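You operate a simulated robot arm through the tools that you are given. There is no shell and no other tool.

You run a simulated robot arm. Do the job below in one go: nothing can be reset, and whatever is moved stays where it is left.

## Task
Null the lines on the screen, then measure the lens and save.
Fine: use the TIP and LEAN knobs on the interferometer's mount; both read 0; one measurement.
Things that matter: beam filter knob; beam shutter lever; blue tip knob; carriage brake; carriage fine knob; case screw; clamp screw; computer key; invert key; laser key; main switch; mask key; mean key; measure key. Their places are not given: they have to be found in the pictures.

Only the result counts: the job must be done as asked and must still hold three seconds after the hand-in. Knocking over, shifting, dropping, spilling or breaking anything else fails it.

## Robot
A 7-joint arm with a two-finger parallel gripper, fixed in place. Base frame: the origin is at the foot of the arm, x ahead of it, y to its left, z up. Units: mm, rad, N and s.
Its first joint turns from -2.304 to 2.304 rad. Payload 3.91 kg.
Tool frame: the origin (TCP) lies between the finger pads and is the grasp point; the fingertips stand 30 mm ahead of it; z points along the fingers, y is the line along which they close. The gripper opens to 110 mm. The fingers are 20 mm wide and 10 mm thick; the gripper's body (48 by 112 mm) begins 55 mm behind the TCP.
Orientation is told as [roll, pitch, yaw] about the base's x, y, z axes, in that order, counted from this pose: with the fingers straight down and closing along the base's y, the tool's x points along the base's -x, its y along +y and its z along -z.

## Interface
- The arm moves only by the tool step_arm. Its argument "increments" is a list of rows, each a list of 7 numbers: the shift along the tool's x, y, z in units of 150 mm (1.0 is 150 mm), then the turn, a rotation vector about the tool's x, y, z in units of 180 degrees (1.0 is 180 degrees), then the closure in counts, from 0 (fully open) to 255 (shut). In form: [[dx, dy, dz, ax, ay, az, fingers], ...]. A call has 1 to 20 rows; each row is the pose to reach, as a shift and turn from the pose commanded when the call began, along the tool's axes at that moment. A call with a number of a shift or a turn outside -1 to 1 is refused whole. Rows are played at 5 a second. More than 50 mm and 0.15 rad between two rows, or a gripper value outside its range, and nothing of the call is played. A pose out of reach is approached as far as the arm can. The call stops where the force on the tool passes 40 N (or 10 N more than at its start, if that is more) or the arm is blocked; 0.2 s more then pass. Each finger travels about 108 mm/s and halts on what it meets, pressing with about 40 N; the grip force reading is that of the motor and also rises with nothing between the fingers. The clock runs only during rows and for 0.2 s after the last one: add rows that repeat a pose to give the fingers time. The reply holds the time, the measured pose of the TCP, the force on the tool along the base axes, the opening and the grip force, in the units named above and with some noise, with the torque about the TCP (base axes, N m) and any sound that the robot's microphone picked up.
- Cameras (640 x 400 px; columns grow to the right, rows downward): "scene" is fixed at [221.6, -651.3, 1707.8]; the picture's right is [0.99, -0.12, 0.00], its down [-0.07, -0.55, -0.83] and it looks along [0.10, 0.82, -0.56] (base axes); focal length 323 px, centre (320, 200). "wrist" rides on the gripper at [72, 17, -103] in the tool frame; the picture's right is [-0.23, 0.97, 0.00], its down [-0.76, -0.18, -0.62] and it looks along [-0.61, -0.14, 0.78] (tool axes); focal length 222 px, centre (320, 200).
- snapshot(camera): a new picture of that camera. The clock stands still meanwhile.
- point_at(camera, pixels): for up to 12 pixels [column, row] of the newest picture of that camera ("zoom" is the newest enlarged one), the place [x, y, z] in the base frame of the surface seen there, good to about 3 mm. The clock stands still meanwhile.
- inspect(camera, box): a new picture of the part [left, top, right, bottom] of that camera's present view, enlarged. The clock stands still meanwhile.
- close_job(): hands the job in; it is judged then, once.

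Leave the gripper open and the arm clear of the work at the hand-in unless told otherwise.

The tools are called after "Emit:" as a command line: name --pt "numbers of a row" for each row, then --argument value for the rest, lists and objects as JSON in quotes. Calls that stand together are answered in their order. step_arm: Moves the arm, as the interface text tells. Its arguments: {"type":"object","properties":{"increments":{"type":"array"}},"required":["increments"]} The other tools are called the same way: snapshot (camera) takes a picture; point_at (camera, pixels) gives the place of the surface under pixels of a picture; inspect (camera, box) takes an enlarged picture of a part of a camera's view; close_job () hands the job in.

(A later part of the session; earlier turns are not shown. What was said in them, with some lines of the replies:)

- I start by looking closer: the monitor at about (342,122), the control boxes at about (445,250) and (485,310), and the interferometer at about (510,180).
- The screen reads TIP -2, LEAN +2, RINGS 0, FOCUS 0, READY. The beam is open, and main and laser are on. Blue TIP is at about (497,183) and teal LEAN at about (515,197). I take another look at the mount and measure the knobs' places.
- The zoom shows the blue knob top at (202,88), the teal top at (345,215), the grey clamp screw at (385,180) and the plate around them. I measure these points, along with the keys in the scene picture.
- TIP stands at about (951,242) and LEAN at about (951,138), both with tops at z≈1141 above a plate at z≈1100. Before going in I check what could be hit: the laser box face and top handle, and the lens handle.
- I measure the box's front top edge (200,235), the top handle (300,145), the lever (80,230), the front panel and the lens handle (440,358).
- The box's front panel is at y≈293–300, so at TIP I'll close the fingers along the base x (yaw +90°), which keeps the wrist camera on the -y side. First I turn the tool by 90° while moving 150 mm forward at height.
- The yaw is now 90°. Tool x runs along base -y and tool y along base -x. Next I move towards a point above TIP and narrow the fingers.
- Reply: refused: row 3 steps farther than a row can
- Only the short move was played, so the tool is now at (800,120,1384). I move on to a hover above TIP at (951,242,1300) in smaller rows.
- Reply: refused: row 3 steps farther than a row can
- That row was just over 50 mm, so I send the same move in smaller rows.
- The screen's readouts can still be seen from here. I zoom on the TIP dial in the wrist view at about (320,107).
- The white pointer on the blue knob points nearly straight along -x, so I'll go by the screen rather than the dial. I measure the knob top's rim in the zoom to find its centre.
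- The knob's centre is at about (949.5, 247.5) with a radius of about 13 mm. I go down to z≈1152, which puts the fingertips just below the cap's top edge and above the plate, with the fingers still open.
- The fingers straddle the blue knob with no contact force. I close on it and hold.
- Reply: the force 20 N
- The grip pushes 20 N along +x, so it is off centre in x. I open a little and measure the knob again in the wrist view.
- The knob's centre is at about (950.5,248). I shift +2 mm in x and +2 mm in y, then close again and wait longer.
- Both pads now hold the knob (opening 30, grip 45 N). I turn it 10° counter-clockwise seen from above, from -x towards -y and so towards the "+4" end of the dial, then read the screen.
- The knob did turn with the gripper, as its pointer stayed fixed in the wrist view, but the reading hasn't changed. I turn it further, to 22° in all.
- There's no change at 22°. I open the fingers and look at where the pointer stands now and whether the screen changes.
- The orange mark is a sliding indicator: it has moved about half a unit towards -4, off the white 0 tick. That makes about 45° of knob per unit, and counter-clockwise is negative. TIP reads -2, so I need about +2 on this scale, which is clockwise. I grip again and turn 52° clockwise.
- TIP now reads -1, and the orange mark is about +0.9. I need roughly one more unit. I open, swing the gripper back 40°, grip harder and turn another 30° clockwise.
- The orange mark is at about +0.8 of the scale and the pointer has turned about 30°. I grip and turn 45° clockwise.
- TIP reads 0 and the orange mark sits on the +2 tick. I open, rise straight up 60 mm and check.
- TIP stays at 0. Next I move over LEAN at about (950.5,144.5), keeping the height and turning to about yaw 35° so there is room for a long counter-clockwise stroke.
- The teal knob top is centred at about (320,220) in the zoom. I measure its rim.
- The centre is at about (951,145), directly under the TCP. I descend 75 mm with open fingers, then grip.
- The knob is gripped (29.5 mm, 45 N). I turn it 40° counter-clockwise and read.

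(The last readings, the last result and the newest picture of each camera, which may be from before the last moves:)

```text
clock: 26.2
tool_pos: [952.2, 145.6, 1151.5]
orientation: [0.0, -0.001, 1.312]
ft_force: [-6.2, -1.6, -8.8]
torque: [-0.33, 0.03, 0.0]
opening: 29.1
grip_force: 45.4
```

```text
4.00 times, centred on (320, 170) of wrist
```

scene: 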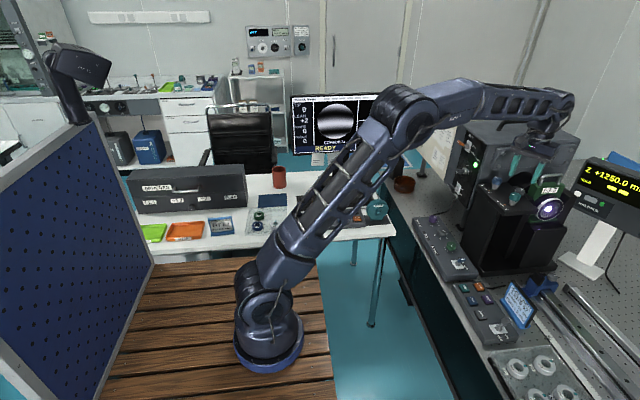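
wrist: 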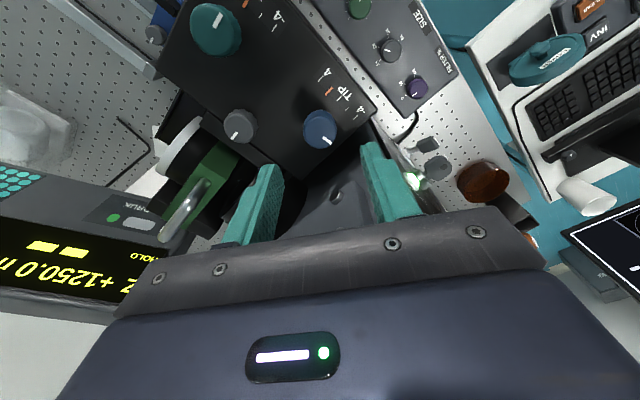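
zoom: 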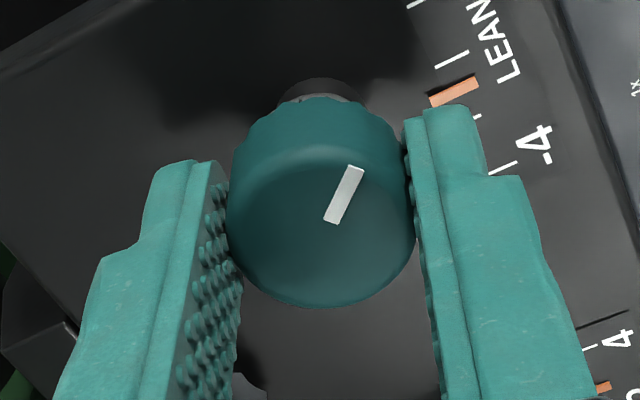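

LEAN reads +1 with the orange mark just past -1. I turn another 34° counter-clockwise.

Emit:
step_arm --pt "0 0 0 0 0 -0.037 205" --pt "0 0 0 0 0 -0.074 205" --pt "0 0 0 0 0 -0.111 205" --pt "0 0 0 0 0 -0.148 205" --pt "0 0 0 0 0 -0.189 205" --pt "0 0 0 0 0 -0.189 205"

Emit:
inspect --camera "scene" --box '[285, 85, 405, 160]'

Emit:
inspect --camera "scene" --box '[472, 160, 552, 210]'

Emit:
inspect --camera "wrist" --box '[240, 120, 400, 220]'

```text
clock: 27.6
tool_pos: [952.2, 144.9, 1151.7]
orientation: [-0.003, 0.0, 1.906]
ft_force: [28.2, -3.4, 16.2]
torque: [0.28, -0.35, -0.01]
opening: 29.4
grip_force: 44.9
```

```text
5.33 times, centred on (345, 122) of scene
```

zoom: 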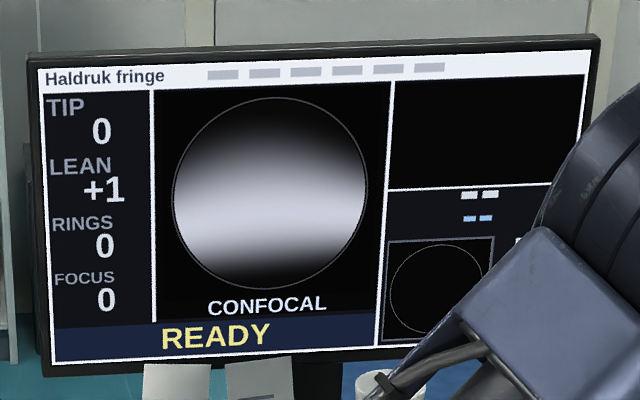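

```text
8.00 times, centred on (512, 185) of scene
```

zoom: 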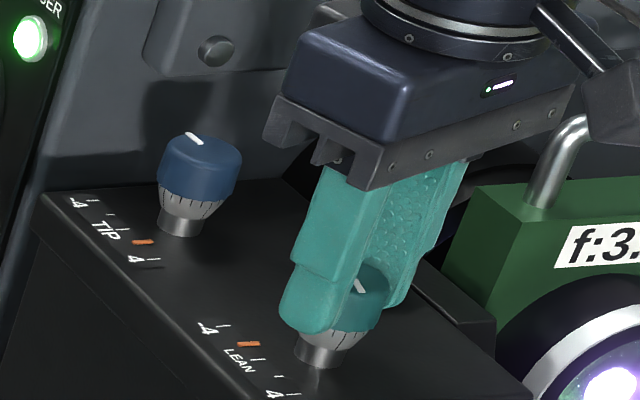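

```text
4.00 times, centred on (320, 170) of wrist
```

zoom: 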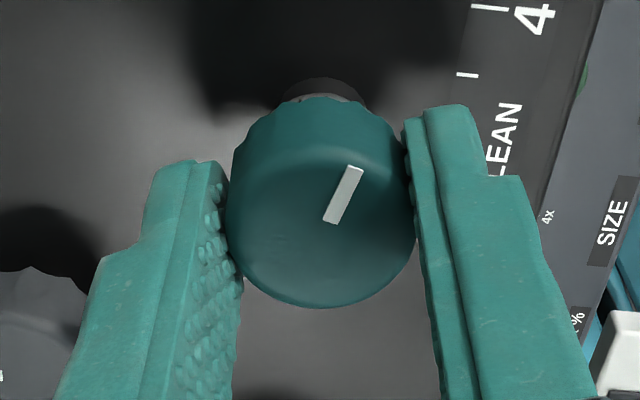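

LEAN is still +1, with the mark at about -1.6, so the scale is about 45° per unit. The force has grown to 28 N, so I release, swing back and grip afresh for the last 16°.

Emit:
step_arm --pt "0 0 0 0 0 0 180" --pt "0 0 0 0 0 0 150" --pt "0 0 0 0 0 0 140" --pt "0 0 0 0 0 0.045 140" --pt "0 0 0 0 0 0.09 140" --pt "0 0 0 0 0 0.135 140" --pt "0 0 0 0 0 0.18 140" --pt "0 0 0 0 0 0.22 140" --pt "0 0 0 0 0 0.22 140"

Emit:
inspect --camera "scene" --box '[285, 85, 405, 160]'

Emit:
inspect --camera "wrist" --box '[240, 120, 400, 220]'

```text
clock: 29.6
tool_pos: [951.2, 145.4, 1149.7]
orientation: [0.0, 0.001, 1.212]
ft_force: [-0.4, -0.2, -0.2]
torque: [-0.01, -0.02, -0.03]
opening: 49.4
grip_force: 0.1
```

```text
5.33 times, centred on (345, 122) of scene
```

zoom: 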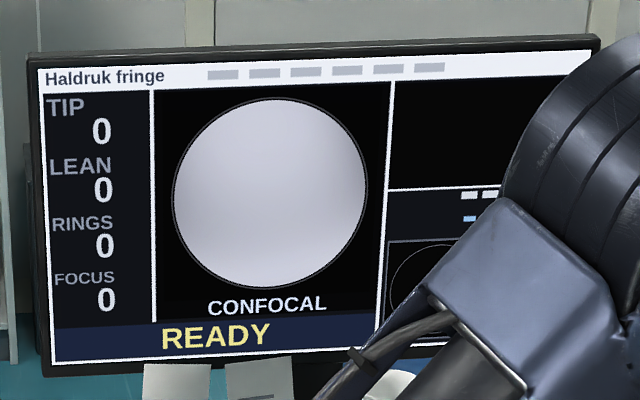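

```text
4.00 times, centred on (320, 170) of wrist
```

zoom: 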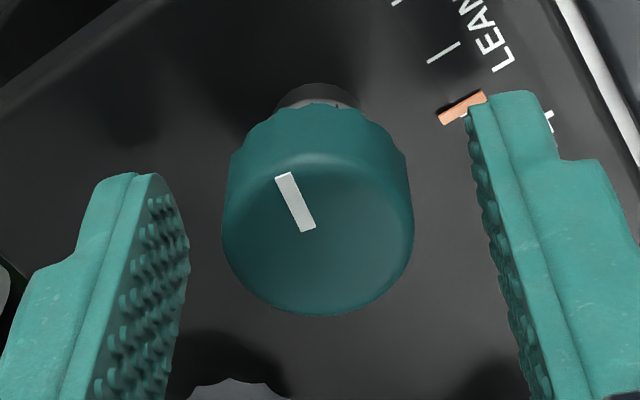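

Both now read 0 and the disc is uniform; the screen lags a little. The orange LEAN mark is still about 0.3 short of the -2 tick, so to sit mid-band I grip and turn 12° more counter-clockwise.

Emit:
step_arm --pt "0 0 0 0 0 0 165" --pt "0 0 0 0 0 0 185" --pt "0 0 0 0 0 0 205" --pt "0 0 0 0 0 0 205" --pt "0 0 0 0 0 -0.033 205" --pt "0 0 0 0 0 -0.066 205" --pt "0 0 0 0 0 -0.066 205" --pt "0 0 0 0 0 -0.066 180" --pt "0 0 0 0 0 -0.066 150" --pt "0 0 0 0 0 -0.066 135" --pt "0 0 -0.1 0 0 -0.066 130" --pt "0 0 -0.3 0 0 -0.066 130" --pt "0 0 -0.55 0 0 -0.066 130"

Emit:
inspect --camera "scene" --box '[285, 85, 405, 160]'

Emit:
snapshot --camera "wrist"

Emit:
inspect --camera "scene" --box '[472, 160, 552, 210]'

```text
clock: 32.4
tool_pos: [951.1, 146.0, 1230.5]
orientation: [0.001, 0.001, 1.423]
ft_force: [-0.4, 0.2, 0.3]
torque: [0.01, 0.06, 0.03]
opening: 54.0
grip_force: 0.2
```

```text
5.33 times, centred on (345, 122) of scene
```

zoom: 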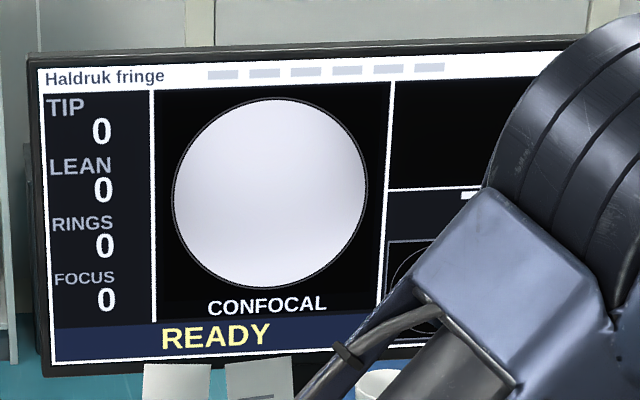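

```text
taken
```

wrist: 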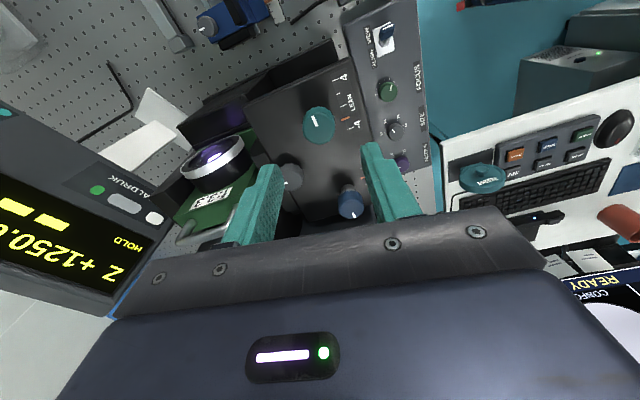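

```text
8.00 times, centred on (512, 185) of scene
```

zoom: 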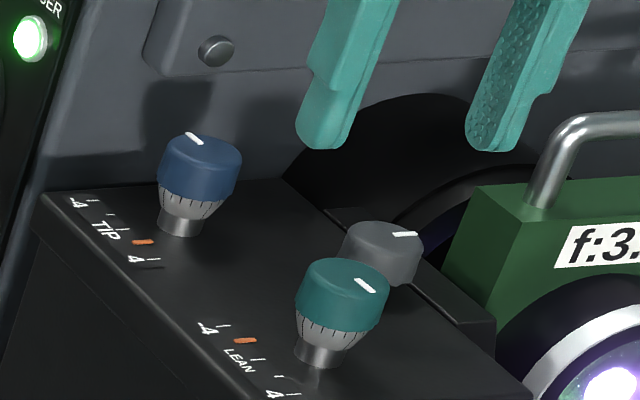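

Both scales sit on their ±2 ticks and the screen shows TIP 0, LEAN 0 and a uniform disc. Next come the keys on the desk, MEASURE at about (325,221). I rise 150 mm first and start back towards the desk.

Emit:
step_arm --pt "0 0 -0.3 0 0 0 150" --pt "0 0 -0.6 0 0 0 200" --pt "0 0 -0.9 0 0 0 255" --pt "0 0 -1.0 0 0 0 255" --pt "-0.1 0.2 -1.0 0 0 0 255" --pt "-0.19 0.41 -1.0 0 0 0 255" --pt "-0.285 0.615 -1.0 0 0 0 255" --pt "-0.38 0.82 -1.0 0 0 0 255"

Emit:
step_arm --pt "-0.1 0.2 0 0 0 0 255" --pt "-0.19 0.41 0 0 0 0 255" --pt "-0.285 0.615 0 0 0 0 255" --pt "-0.38 0.82 0 0 0 0 255"

Emit:
snapshot --camera "scene"

```text
clock: 34.2
tool_pos: [836.0, 218.2, 1382.5]
orientation: [0.0, 0.0, 1.422]
ft_force: [0.3, -1.1, -0.3]
torque: [0.07, 0.03, -0.06]
opening: 0.0
grip_force: 37.5
```

```text
clock: 35.2
tool_pos: [725.0, 294.1, 1382.9]
orientation: [0.0, 0.001, 1.423]
ft_force: [0.1, -1.0, -0.7]
torque: [-0.01, 0.04, 0.01]
opening: 0.1
grip_force: 37.4
```

```text
taken
```

scene: 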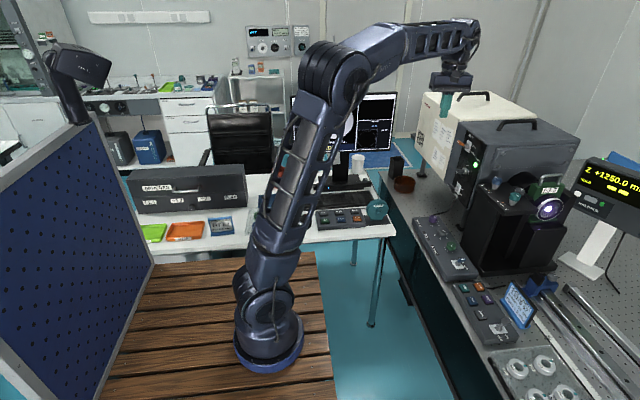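

The way is clear. I carry on towards the point above the keys in the same steps, staying high.

Emit:
step_arm --pt "-0.1 0.2 0 0 0 0 255" --pt "-0.19 0.41 0 0 0 0 255" --pt "-0.285 0.615 0 0 0 0 255" --pt "-0.38 0.82 0 0 0 0 255"

Emit:
step_arm --pt "-0.1 0.2 0 0 0 0 255" --pt "-0.19 0.41 0 0 0 0 255" --pt "-0.285 0.615 0 0 0 0 255" --pt "-0.38 0.82 0 0 0 0 255"

Emit:
snapshot --camera "scene"

Emit:
snapshot --camera "wrist"

```text
clock: 36.2
tool_pos: [613.1, 369.3, 1381.8]
orientation: [0.001, -0.001, 1.423]
ft_force: [0.8, -1.2, 0.0]
torque: [0.02, 0.07, -0.02]
opening: 0.0
grip_force: 37.9
```

```text
clock: 37.2
tool_pos: [499.7, 443.4, 1381.2]
orientation: [0.0, 0.0, 1.422]
ft_force: [0.6, 0.5, 0.4]
torque: [0.03, 0.05, -0.02]
opening: 0.0
grip_force: 37.9
```

```text
taken
```

scene: 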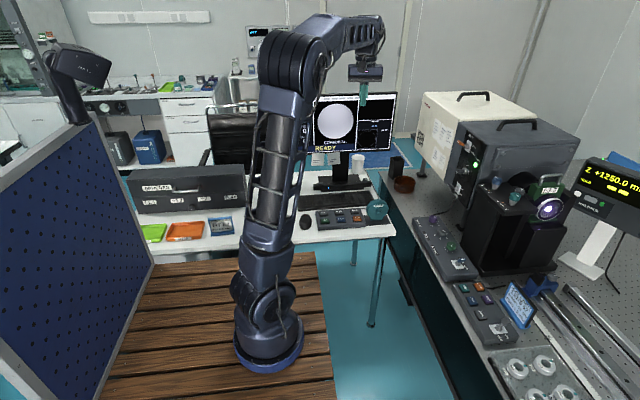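

```text
taken
```

wrist: 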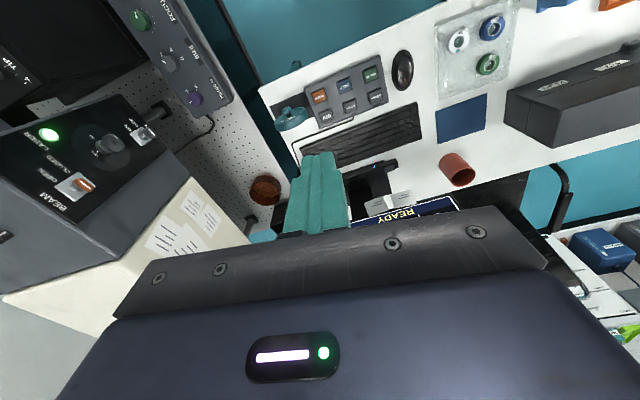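

The keys are in plain view in both cameras. I zoom in and measure MEASURE, SAVE and their surroundings.

Emit:
inspect --camera "scene" --box '[308, 195, 388, 245]'

```text
8.00 times, centred on (348, 220) of scene
```

zoom: 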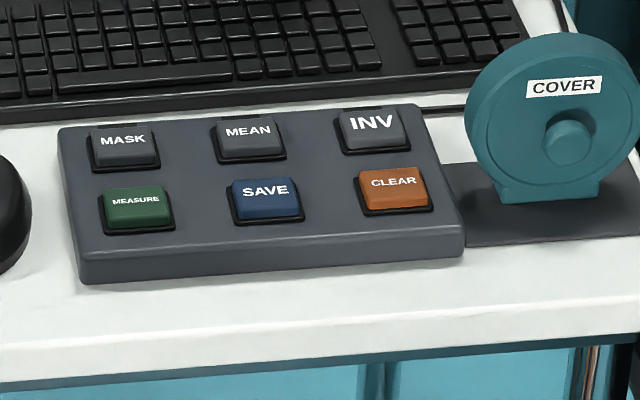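

Emit:
point_at --camera "zoom" --pixels '[[136, 202], [136, 190], [108, 200], [168, 200], [266, 192], [266, 183], [237, 195], [298, 190], [124, 142], [394, 182], [136, 222], [550, 45]]'

Emit:
inspect --camera "wrist" --box '[280, 50, 408, 130]'

```text
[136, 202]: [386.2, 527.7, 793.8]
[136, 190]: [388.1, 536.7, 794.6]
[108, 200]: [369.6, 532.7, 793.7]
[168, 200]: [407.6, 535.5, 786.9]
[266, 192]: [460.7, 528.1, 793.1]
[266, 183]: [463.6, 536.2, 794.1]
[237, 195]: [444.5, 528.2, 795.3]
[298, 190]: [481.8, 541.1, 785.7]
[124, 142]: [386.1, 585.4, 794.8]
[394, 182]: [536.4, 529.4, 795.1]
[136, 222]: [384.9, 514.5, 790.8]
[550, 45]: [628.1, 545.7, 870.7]
```

```text
5.00 times, centred on (344, 90) of wrist
```

zoom: 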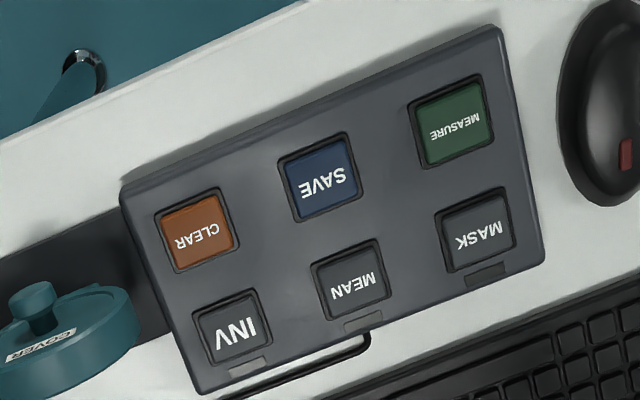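

Emit:
point_at --camera "zoom" --pixels '[[452, 124], [322, 178], [197, 232], [478, 232], [350, 284], [418, 105], [488, 145]]'

```text
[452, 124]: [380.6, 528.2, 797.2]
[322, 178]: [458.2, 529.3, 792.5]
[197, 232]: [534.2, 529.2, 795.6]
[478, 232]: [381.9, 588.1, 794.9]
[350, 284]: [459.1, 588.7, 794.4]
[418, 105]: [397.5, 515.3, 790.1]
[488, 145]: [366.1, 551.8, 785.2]
```

MEASURE is centred at about (384,529) with its top at z≈794, and SAVE at about (460,529). I move over MEASURE and come down to z≈930.

Emit:
step_arm --pt "-0.113 0.212 0 0 0 0 255" --pt "-0.226 0.424 0 0 0 0 255" --pt "-0.338 0.635 0 0 0 0 255" --pt "-0.451 0.847 0 0 0 0 255" --pt "-0.451 0.847 0.3 0 0 0 255" --pt "-0.451 0.847 0.6 0 0 0 255" --pt "-0.451 0.847 0.9 0 0 0 255" --pt "-0.451 0.847 1.0 0 0 0 255"

Emit:
step_arm --pt "0 0 0.3 0 0 0 255" --pt "0 0 0.6 0 0 0 255" --pt "0 0 0.9 0 0 0 255" --pt "0 0 1.0 0 0 0 255"

Emit:
snapshot --camera "scene"

Emit:
snapshot --camera "wrist"

```text
clock: 39.0
tool_pos: [382.9, 529.6, 1235.2]
orientation: [0.0, 0.0, 1.423]
ft_force: [0.3, 0.1, 0.4]
torque: [0.01, 0.02, 0.02]
opening: 0.0
grip_force: 37.3
```

```text
clock: 40.0
tool_pos: [383.5, 530.9, 1085.9]
orientation: [0.002, 0.0, 1.422]
ft_force: [0.4, 0.2, -0.6]
torque: [0.01, -0.02, 0.0]
opening: 0.0
grip_force: 38.0
```

```text
taken
```

scene: 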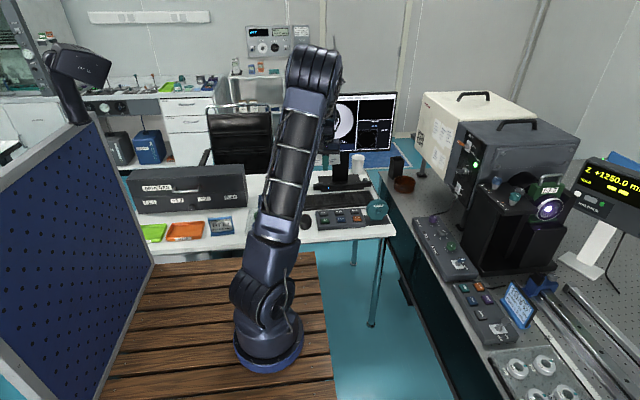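

```text
taken
```

wrist: 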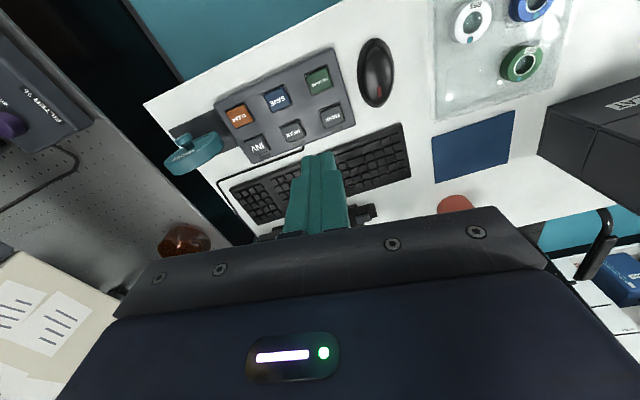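

All clear. I come down further to z≈860, with the tips about 35 mm above the key.

Emit:
step_arm --pt "0 0 0.3 0 0 0 255" --pt "0 0 0.6 0 0 0 255" --pt "0 0 0.9 0 0 0 255" --pt "0 0 1.0 0 0 0 255"

Emit:
step_arm --pt "0 0 0.25 0 0 0 255" --pt "0 0 0.45 0 0 0 255" --pt "0 0 0.5 0 0 0 255"

Emit:
snapshot --camera "scene"

Emit:
snapshot --camera "wrist"

```text
clock: 41.0
tool_pos: [383.2, 529.5, 931.2]
orientation: [-0.001, -0.002, 1.424]
ft_force: [-0.4, -0.1, 1.0]
torque: [0.01, -0.02, 0.01]
opening: 0.0
grip_force: 37.8
```

```text
clock: 41.8
tool_pos: [383.4, 530.5, 857.4]
orientation: [0.0, 0.0, 1.423]
ft_force: [-0.4, -0.2, 0.7]
torque: [-0.01, -0.03, 0.0]
opening: 0.0
grip_force: 38.0
```

```text
taken
```

scene: 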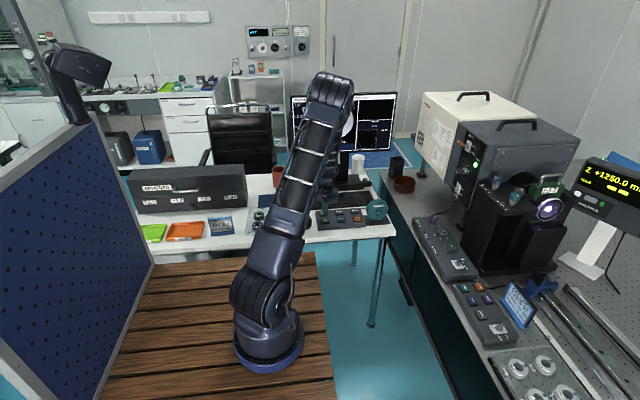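

```text
taken
```

wrist: 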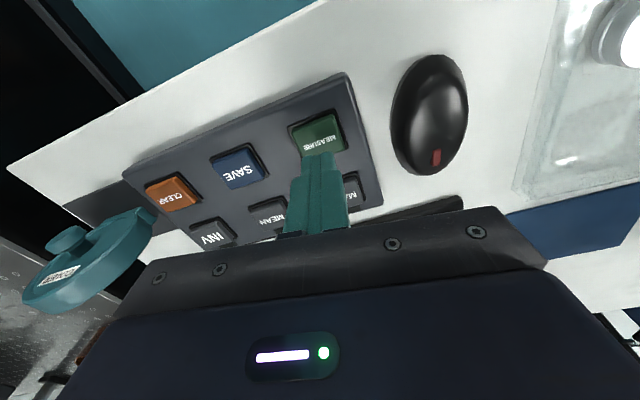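

The tips are over the MEASURE key, so I approach it slowly to z≈825, just about at its surface, and read the force.

Emit:
step_arm --pt "0 0 0.1 0 0 0 255" --pt "0 0 0.17 0 0 0 255" --pt "0 0 0.2 0 0 0 255" --pt "0 0 0.215 0 0 0 255"

Emit:
inspect --camera "wrist" --box '[240, 80, 400, 180]'

```text
clock: 42.8
tool_pos: [382.6, 528.9, 825.8]
orientation: [0.001, 0.001, 1.423]
ft_force: [0.3, -0.5, 0.6]
torque: [0.0, -0.03, -0.03]
opening: 0.0
grip_force: 37.9
```

```text
4.00 times, centred on (320, 130) of wrist
```

zoom: 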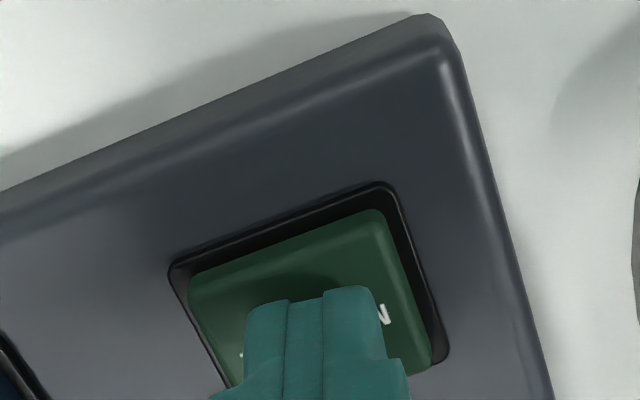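

There's no contact yet and the tips are within the key's face. I press 5 mm lower.

Emit:
step_arm --pt "0 0 0.01 0 0 0 255" --pt "0 0 0.02 0 0 0 255" --pt "0 0 0.033 0 0 0 255"

Emit:
snapshot --camera "scene"

```text
clock: 43.6
tool_pos: [380.8, 530.3, 821.6]
orientation: [0.001, 0.001, 1.423]
ft_force: [-0.1, 0.6, 2.0]
torque: [0.05, -0.03, 0.0]
opening: 0.0
grip_force: 37.5
heard: click
```

```text
taken
```

scene: 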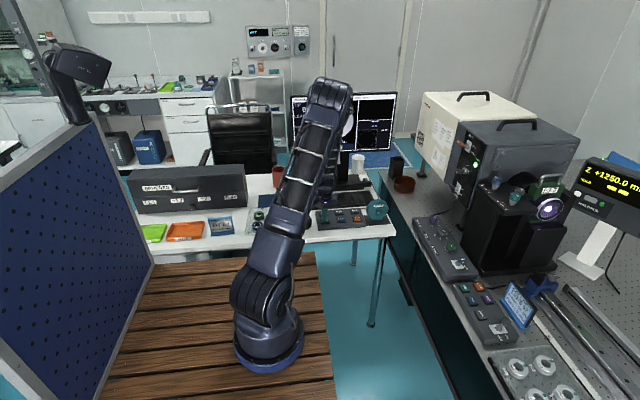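

A click was heard, so the key is pressed. I lift straight off 35 mm and zoom on the screen.

Emit:
step_arm --pt "0 0 -0.05 0 0 0 255" --pt "0 0 -0.15 0 0 0 255" --pt "0 0 -0.23 0 0 0 255"

Emit:
inspect --camera "scene" --box '[285, 85, 405, 160]'

Emit:
snapshot --camera "wrist"

```text
clock: 44.4
tool_pos: [382.1, 528.7, 855.6]
orientation: [0.0, 0.0, 1.422]
ft_force: [0.2, 0.0, -0.1]
torque: [0.0, 0.03, 0.01]
opening: 0.0
grip_force: 38.0
```

```text
5.33 times, centred on (345, 122) of scene
```

zoom: 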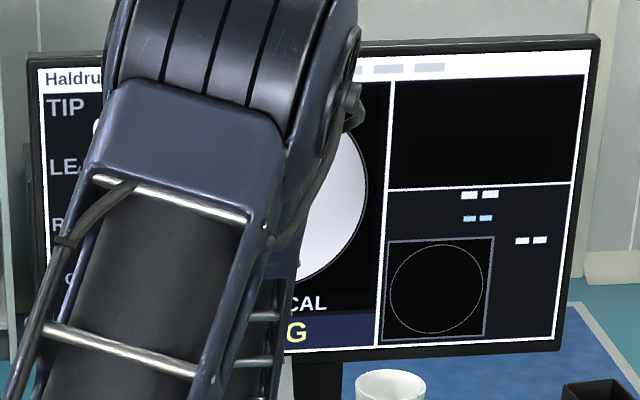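

```text
taken
```

wrist: 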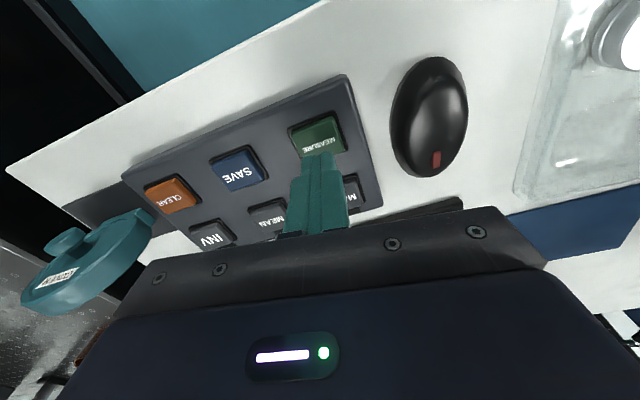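

The status line ends in "…G", presumably MEASURING. I stay still for 3 s and look again.

Emit:
step_arm --pt "0 0 0 0 0 0 255" --pt "0 0 0 0 0 0 255" --pt "0 0 0 0 0 0 255" --pt "0 0 0 0 0 0 255" --pt "0 0 0 0 0 0 255" --pt "0 0 0 0 0 0 255" --pt "0 0 0 0 0 0 255" --pt "0 0 0 0 0 0 255" --pt "0 0 0 0 0 0 255" --pt "0 0 0 0 0 0 255" --pt "0 0 0 0 0 0 255" --pt "0 0 0 0 0 0 255" --pt "0 0 0 0 0 0 255" --pt "0 0 0 0 0 0 255" --pt "0 0 0 0 0 0 255"

Emit:
inspect --camera "scene" --box '[285, 85, 405, 160]'

```text
clock: 47.6
tool_pos: [382.2, 529.8, 855.2]
orientation: [0.001, -0.001, 1.422]
ft_force: [-0.1, 0.5, -1.0]
torque: [-0.01, 0.01, 0.0]
opening: 0.0
grip_force: 37.3
```

```text
5.33 times, centred on (345, 122) of scene
```

zoom: 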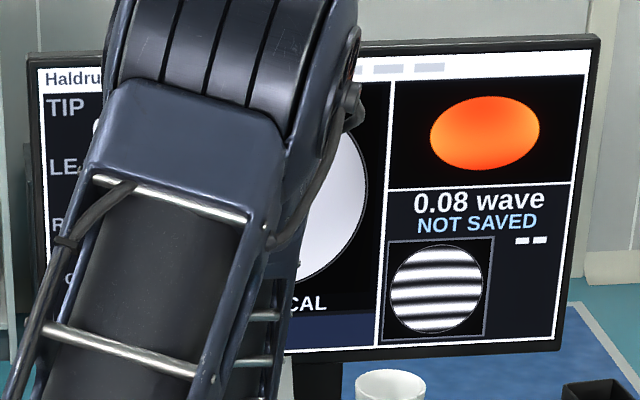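

The measurement is done: "0.08 wave, NOT SAVED". I move 77 mm along +x to SAVE and look.

Emit:
step_arm --pt "-0.025 -0.17 0 0 0 0 255" --pt "-0.05 -0.34 0 0 0 0 255" --pt "-0.0755 -0.508 0 0 0 0 255" --pt "-0.0755 -0.508 0.1 0 0 0 255" --pt "-0.0755 -0.508 0.16 0 0 0 255" --pt "-0.0755 -0.508 0.195 0 0 0 255"

Emit:
inspect --camera "wrist" --box '[240, 80, 400, 180]'

```text
clock: 49.0
tool_pos: [460.2, 530.2, 826.8]
orientation: [0.0, 0.0, 1.423]
ft_force: [-0.3, -0.1, -0.4]
torque: [0.01, 0.02, 0.03]
opening: 0.0
grip_force: 37.6
```

```text
4.00 times, centred on (320, 130) of wrist
```

zoom: 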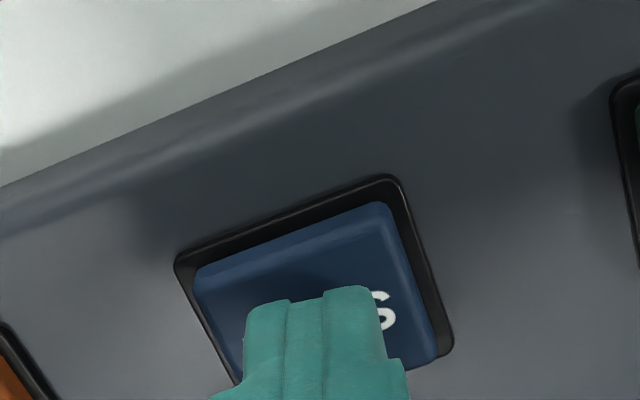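

The tips are over the blue SAVE key. I press it down 6 mm.

Emit:
step_arm --pt "0 0 0.013 0 0 0 255" --pt "0 0 0.027 0 0 0 255" --pt "0 0 0.038 0 0 0 255"

Emit:
inspect --camera "scene" --box '[285, 85, 405, 160]'

```text
clock: 49.8
tool_pos: [459.0, 530.0, 820.0]
orientation: [-0.001, -0.001, 1.424]
ft_force: [0.2, 1.4, 2.0]
torque: [0.07, -0.05, 0.02]
opening: 0.0
grip_force: 38.1
heard: click
```

```text
5.33 times, centred on (345, 122) of scene
```

zoom: 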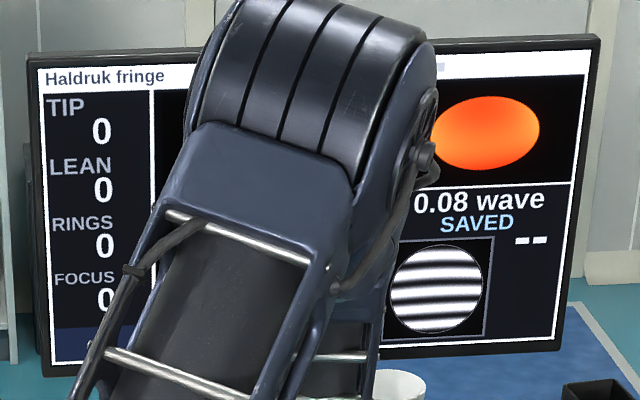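

SAVED, with TIP 0 and LEAN 0. I lift straight up 150 mm, then another 150 mm, opening the gripper once well clear.

Emit:
step_arm --pt "0 0 -0.1 0 0 0 255" --pt "0 0 -0.35 0 0 0 255" --pt "0 0 -0.65 0 0 0 255" --pt "0 0 -1.0 0 0 0 255"

Emit:
step_arm --pt "0 0 -0.3 0 0 0 255" --pt "0 0 -0.6 0 0 0 200" --pt "0 0 -0.9 0 0 0 100" --pt "0 0 -1.0 0 0 0 0" --pt "0 0 -1.0 0 0 0 0" --pt "0 0 -1.0 0 0 0 0"

Emit:
snapshot --camera "scene"

Emit:
inspect --camera "scene" --box '[285, 85, 405, 160]'

Emit:
inspect --camera "scene" --box '[440, 110, 600, 210]'

```text
refused: row 4 steps farther than a row can; nothing moved
```

```text
clock: 51.2
tool_pos: [459.8, 528.6, 971.2]
orientation: [-0.001, 0.001, 1.423]
ft_force: [0.0, -0.2, 0.3]
torque: [-0.02, -0.03, 0.02]
opening: 110.0
grip_force: 0.0
```

```text
taken
```

scene: 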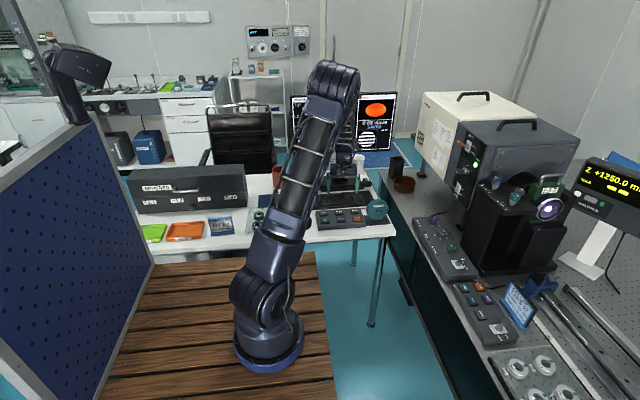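

```text
5.33 times, centred on (345, 122) of scene
```

zoom: 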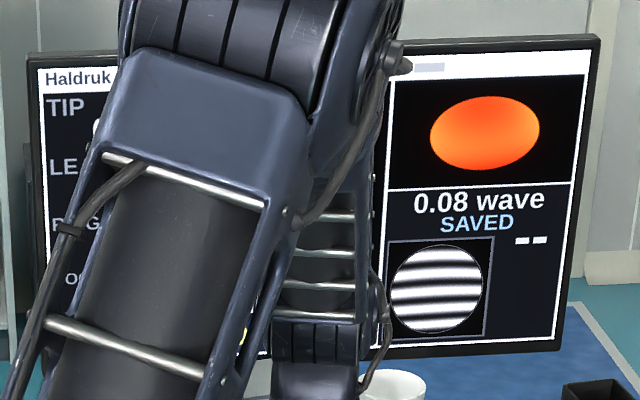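

```text
4.00 times, centred on (520, 160) of scene
```

zoom: 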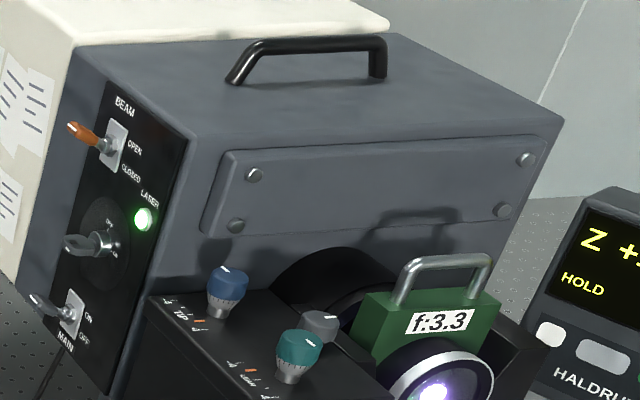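

The result is saved and the gripper is open about 150 mm above the keys. I raise the arm once more to be well clear, then check the readouts.

Emit:
step_arm --pt "0 0 -0.3 0 0 0 0" --pt "0 0 -0.6 0 0 0 0" --pt "0 0 -0.9 0 0 0 0" --pt "0 0 -1.0 0 0 0 0"

Emit:
step_arm --pt "0.1 -0.2 -0.2 0 0 0 0" --pt "0.2 -0.4 -0.4 0 0 0 0" --pt "0.3 -0.6 -0.6 0 0 0 0" --pt "0.4 -0.8 -0.8 0 0 0 0" --pt "0.4 -0.8 -0.8 0 0 0 0"

Emit:
inspect --camera "scene" --box '[285, 85, 405, 160]'

Emit:
snapshot --camera "scene"

```text
clock: 52.2
tool_pos: [461.7, 528.8, 1119.8]
orientation: [0.0, -0.001, 1.422]
ft_force: [-0.2, 0.2, -0.5]
torque: [-0.02, 0.02, 0.01]
opening: 110.1
grip_force: 0.0
```

```text
clock: 53.4
tool_pos: [569.0, 451.0, 1241.4]
orientation: [0.002, 0.0, 1.423]
ft_force: [0.1, 0.4, 0.1]
torque: [0.02, 0.0, 0.01]
opening: 109.9
grip_force: 0.0
```

```text
5.33 times, centred on (345, 122) of scene
```

zoom: 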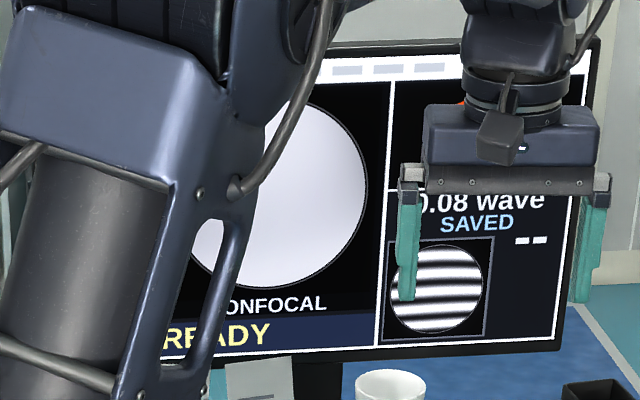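

```text
taken
```

scene: 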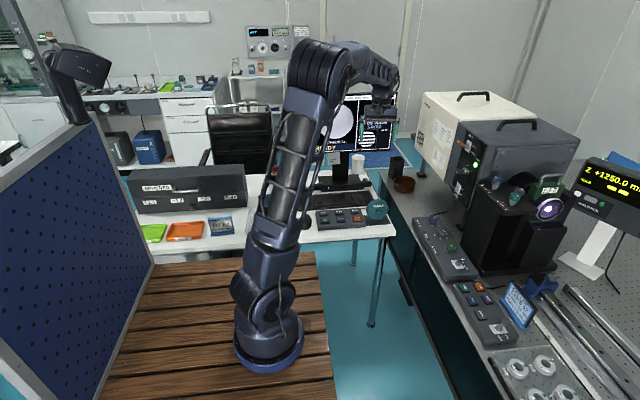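

The screen shows READY, a uniform disc, and 0.08 wave SAVED. TIP and LEAN last read 0 and nothing there has been touched since. The gripper is open and the arm is clear, so I hand in.

Emit:
close_job

```text
The job is handed in.
```

The lines are nulled, the lens has been measured once, and the result is saved. I've handed the job in.

- **Nulling:** I turned the TIP and LEAN knobs on the interferometer's mount until both read 0. The fringe disc on the screen is now uniform.
- **Measurement:** I pressed MEASURE once and heard one click. The screen gave 0.08 wave.
- **Saving:** I pressed SAVE, and the screen changed from NOT SAVED to SAVED.

In my last picture before the hand-in, the arm hid the TIP and LEAN numbers. Both had read 0 when I pressed SAVE, and I didn't touch the knobs after that. The disc was still uniform and the status was READY. The gripper was open and clear of the work, and as far as the pictures show, nothing else was moved.
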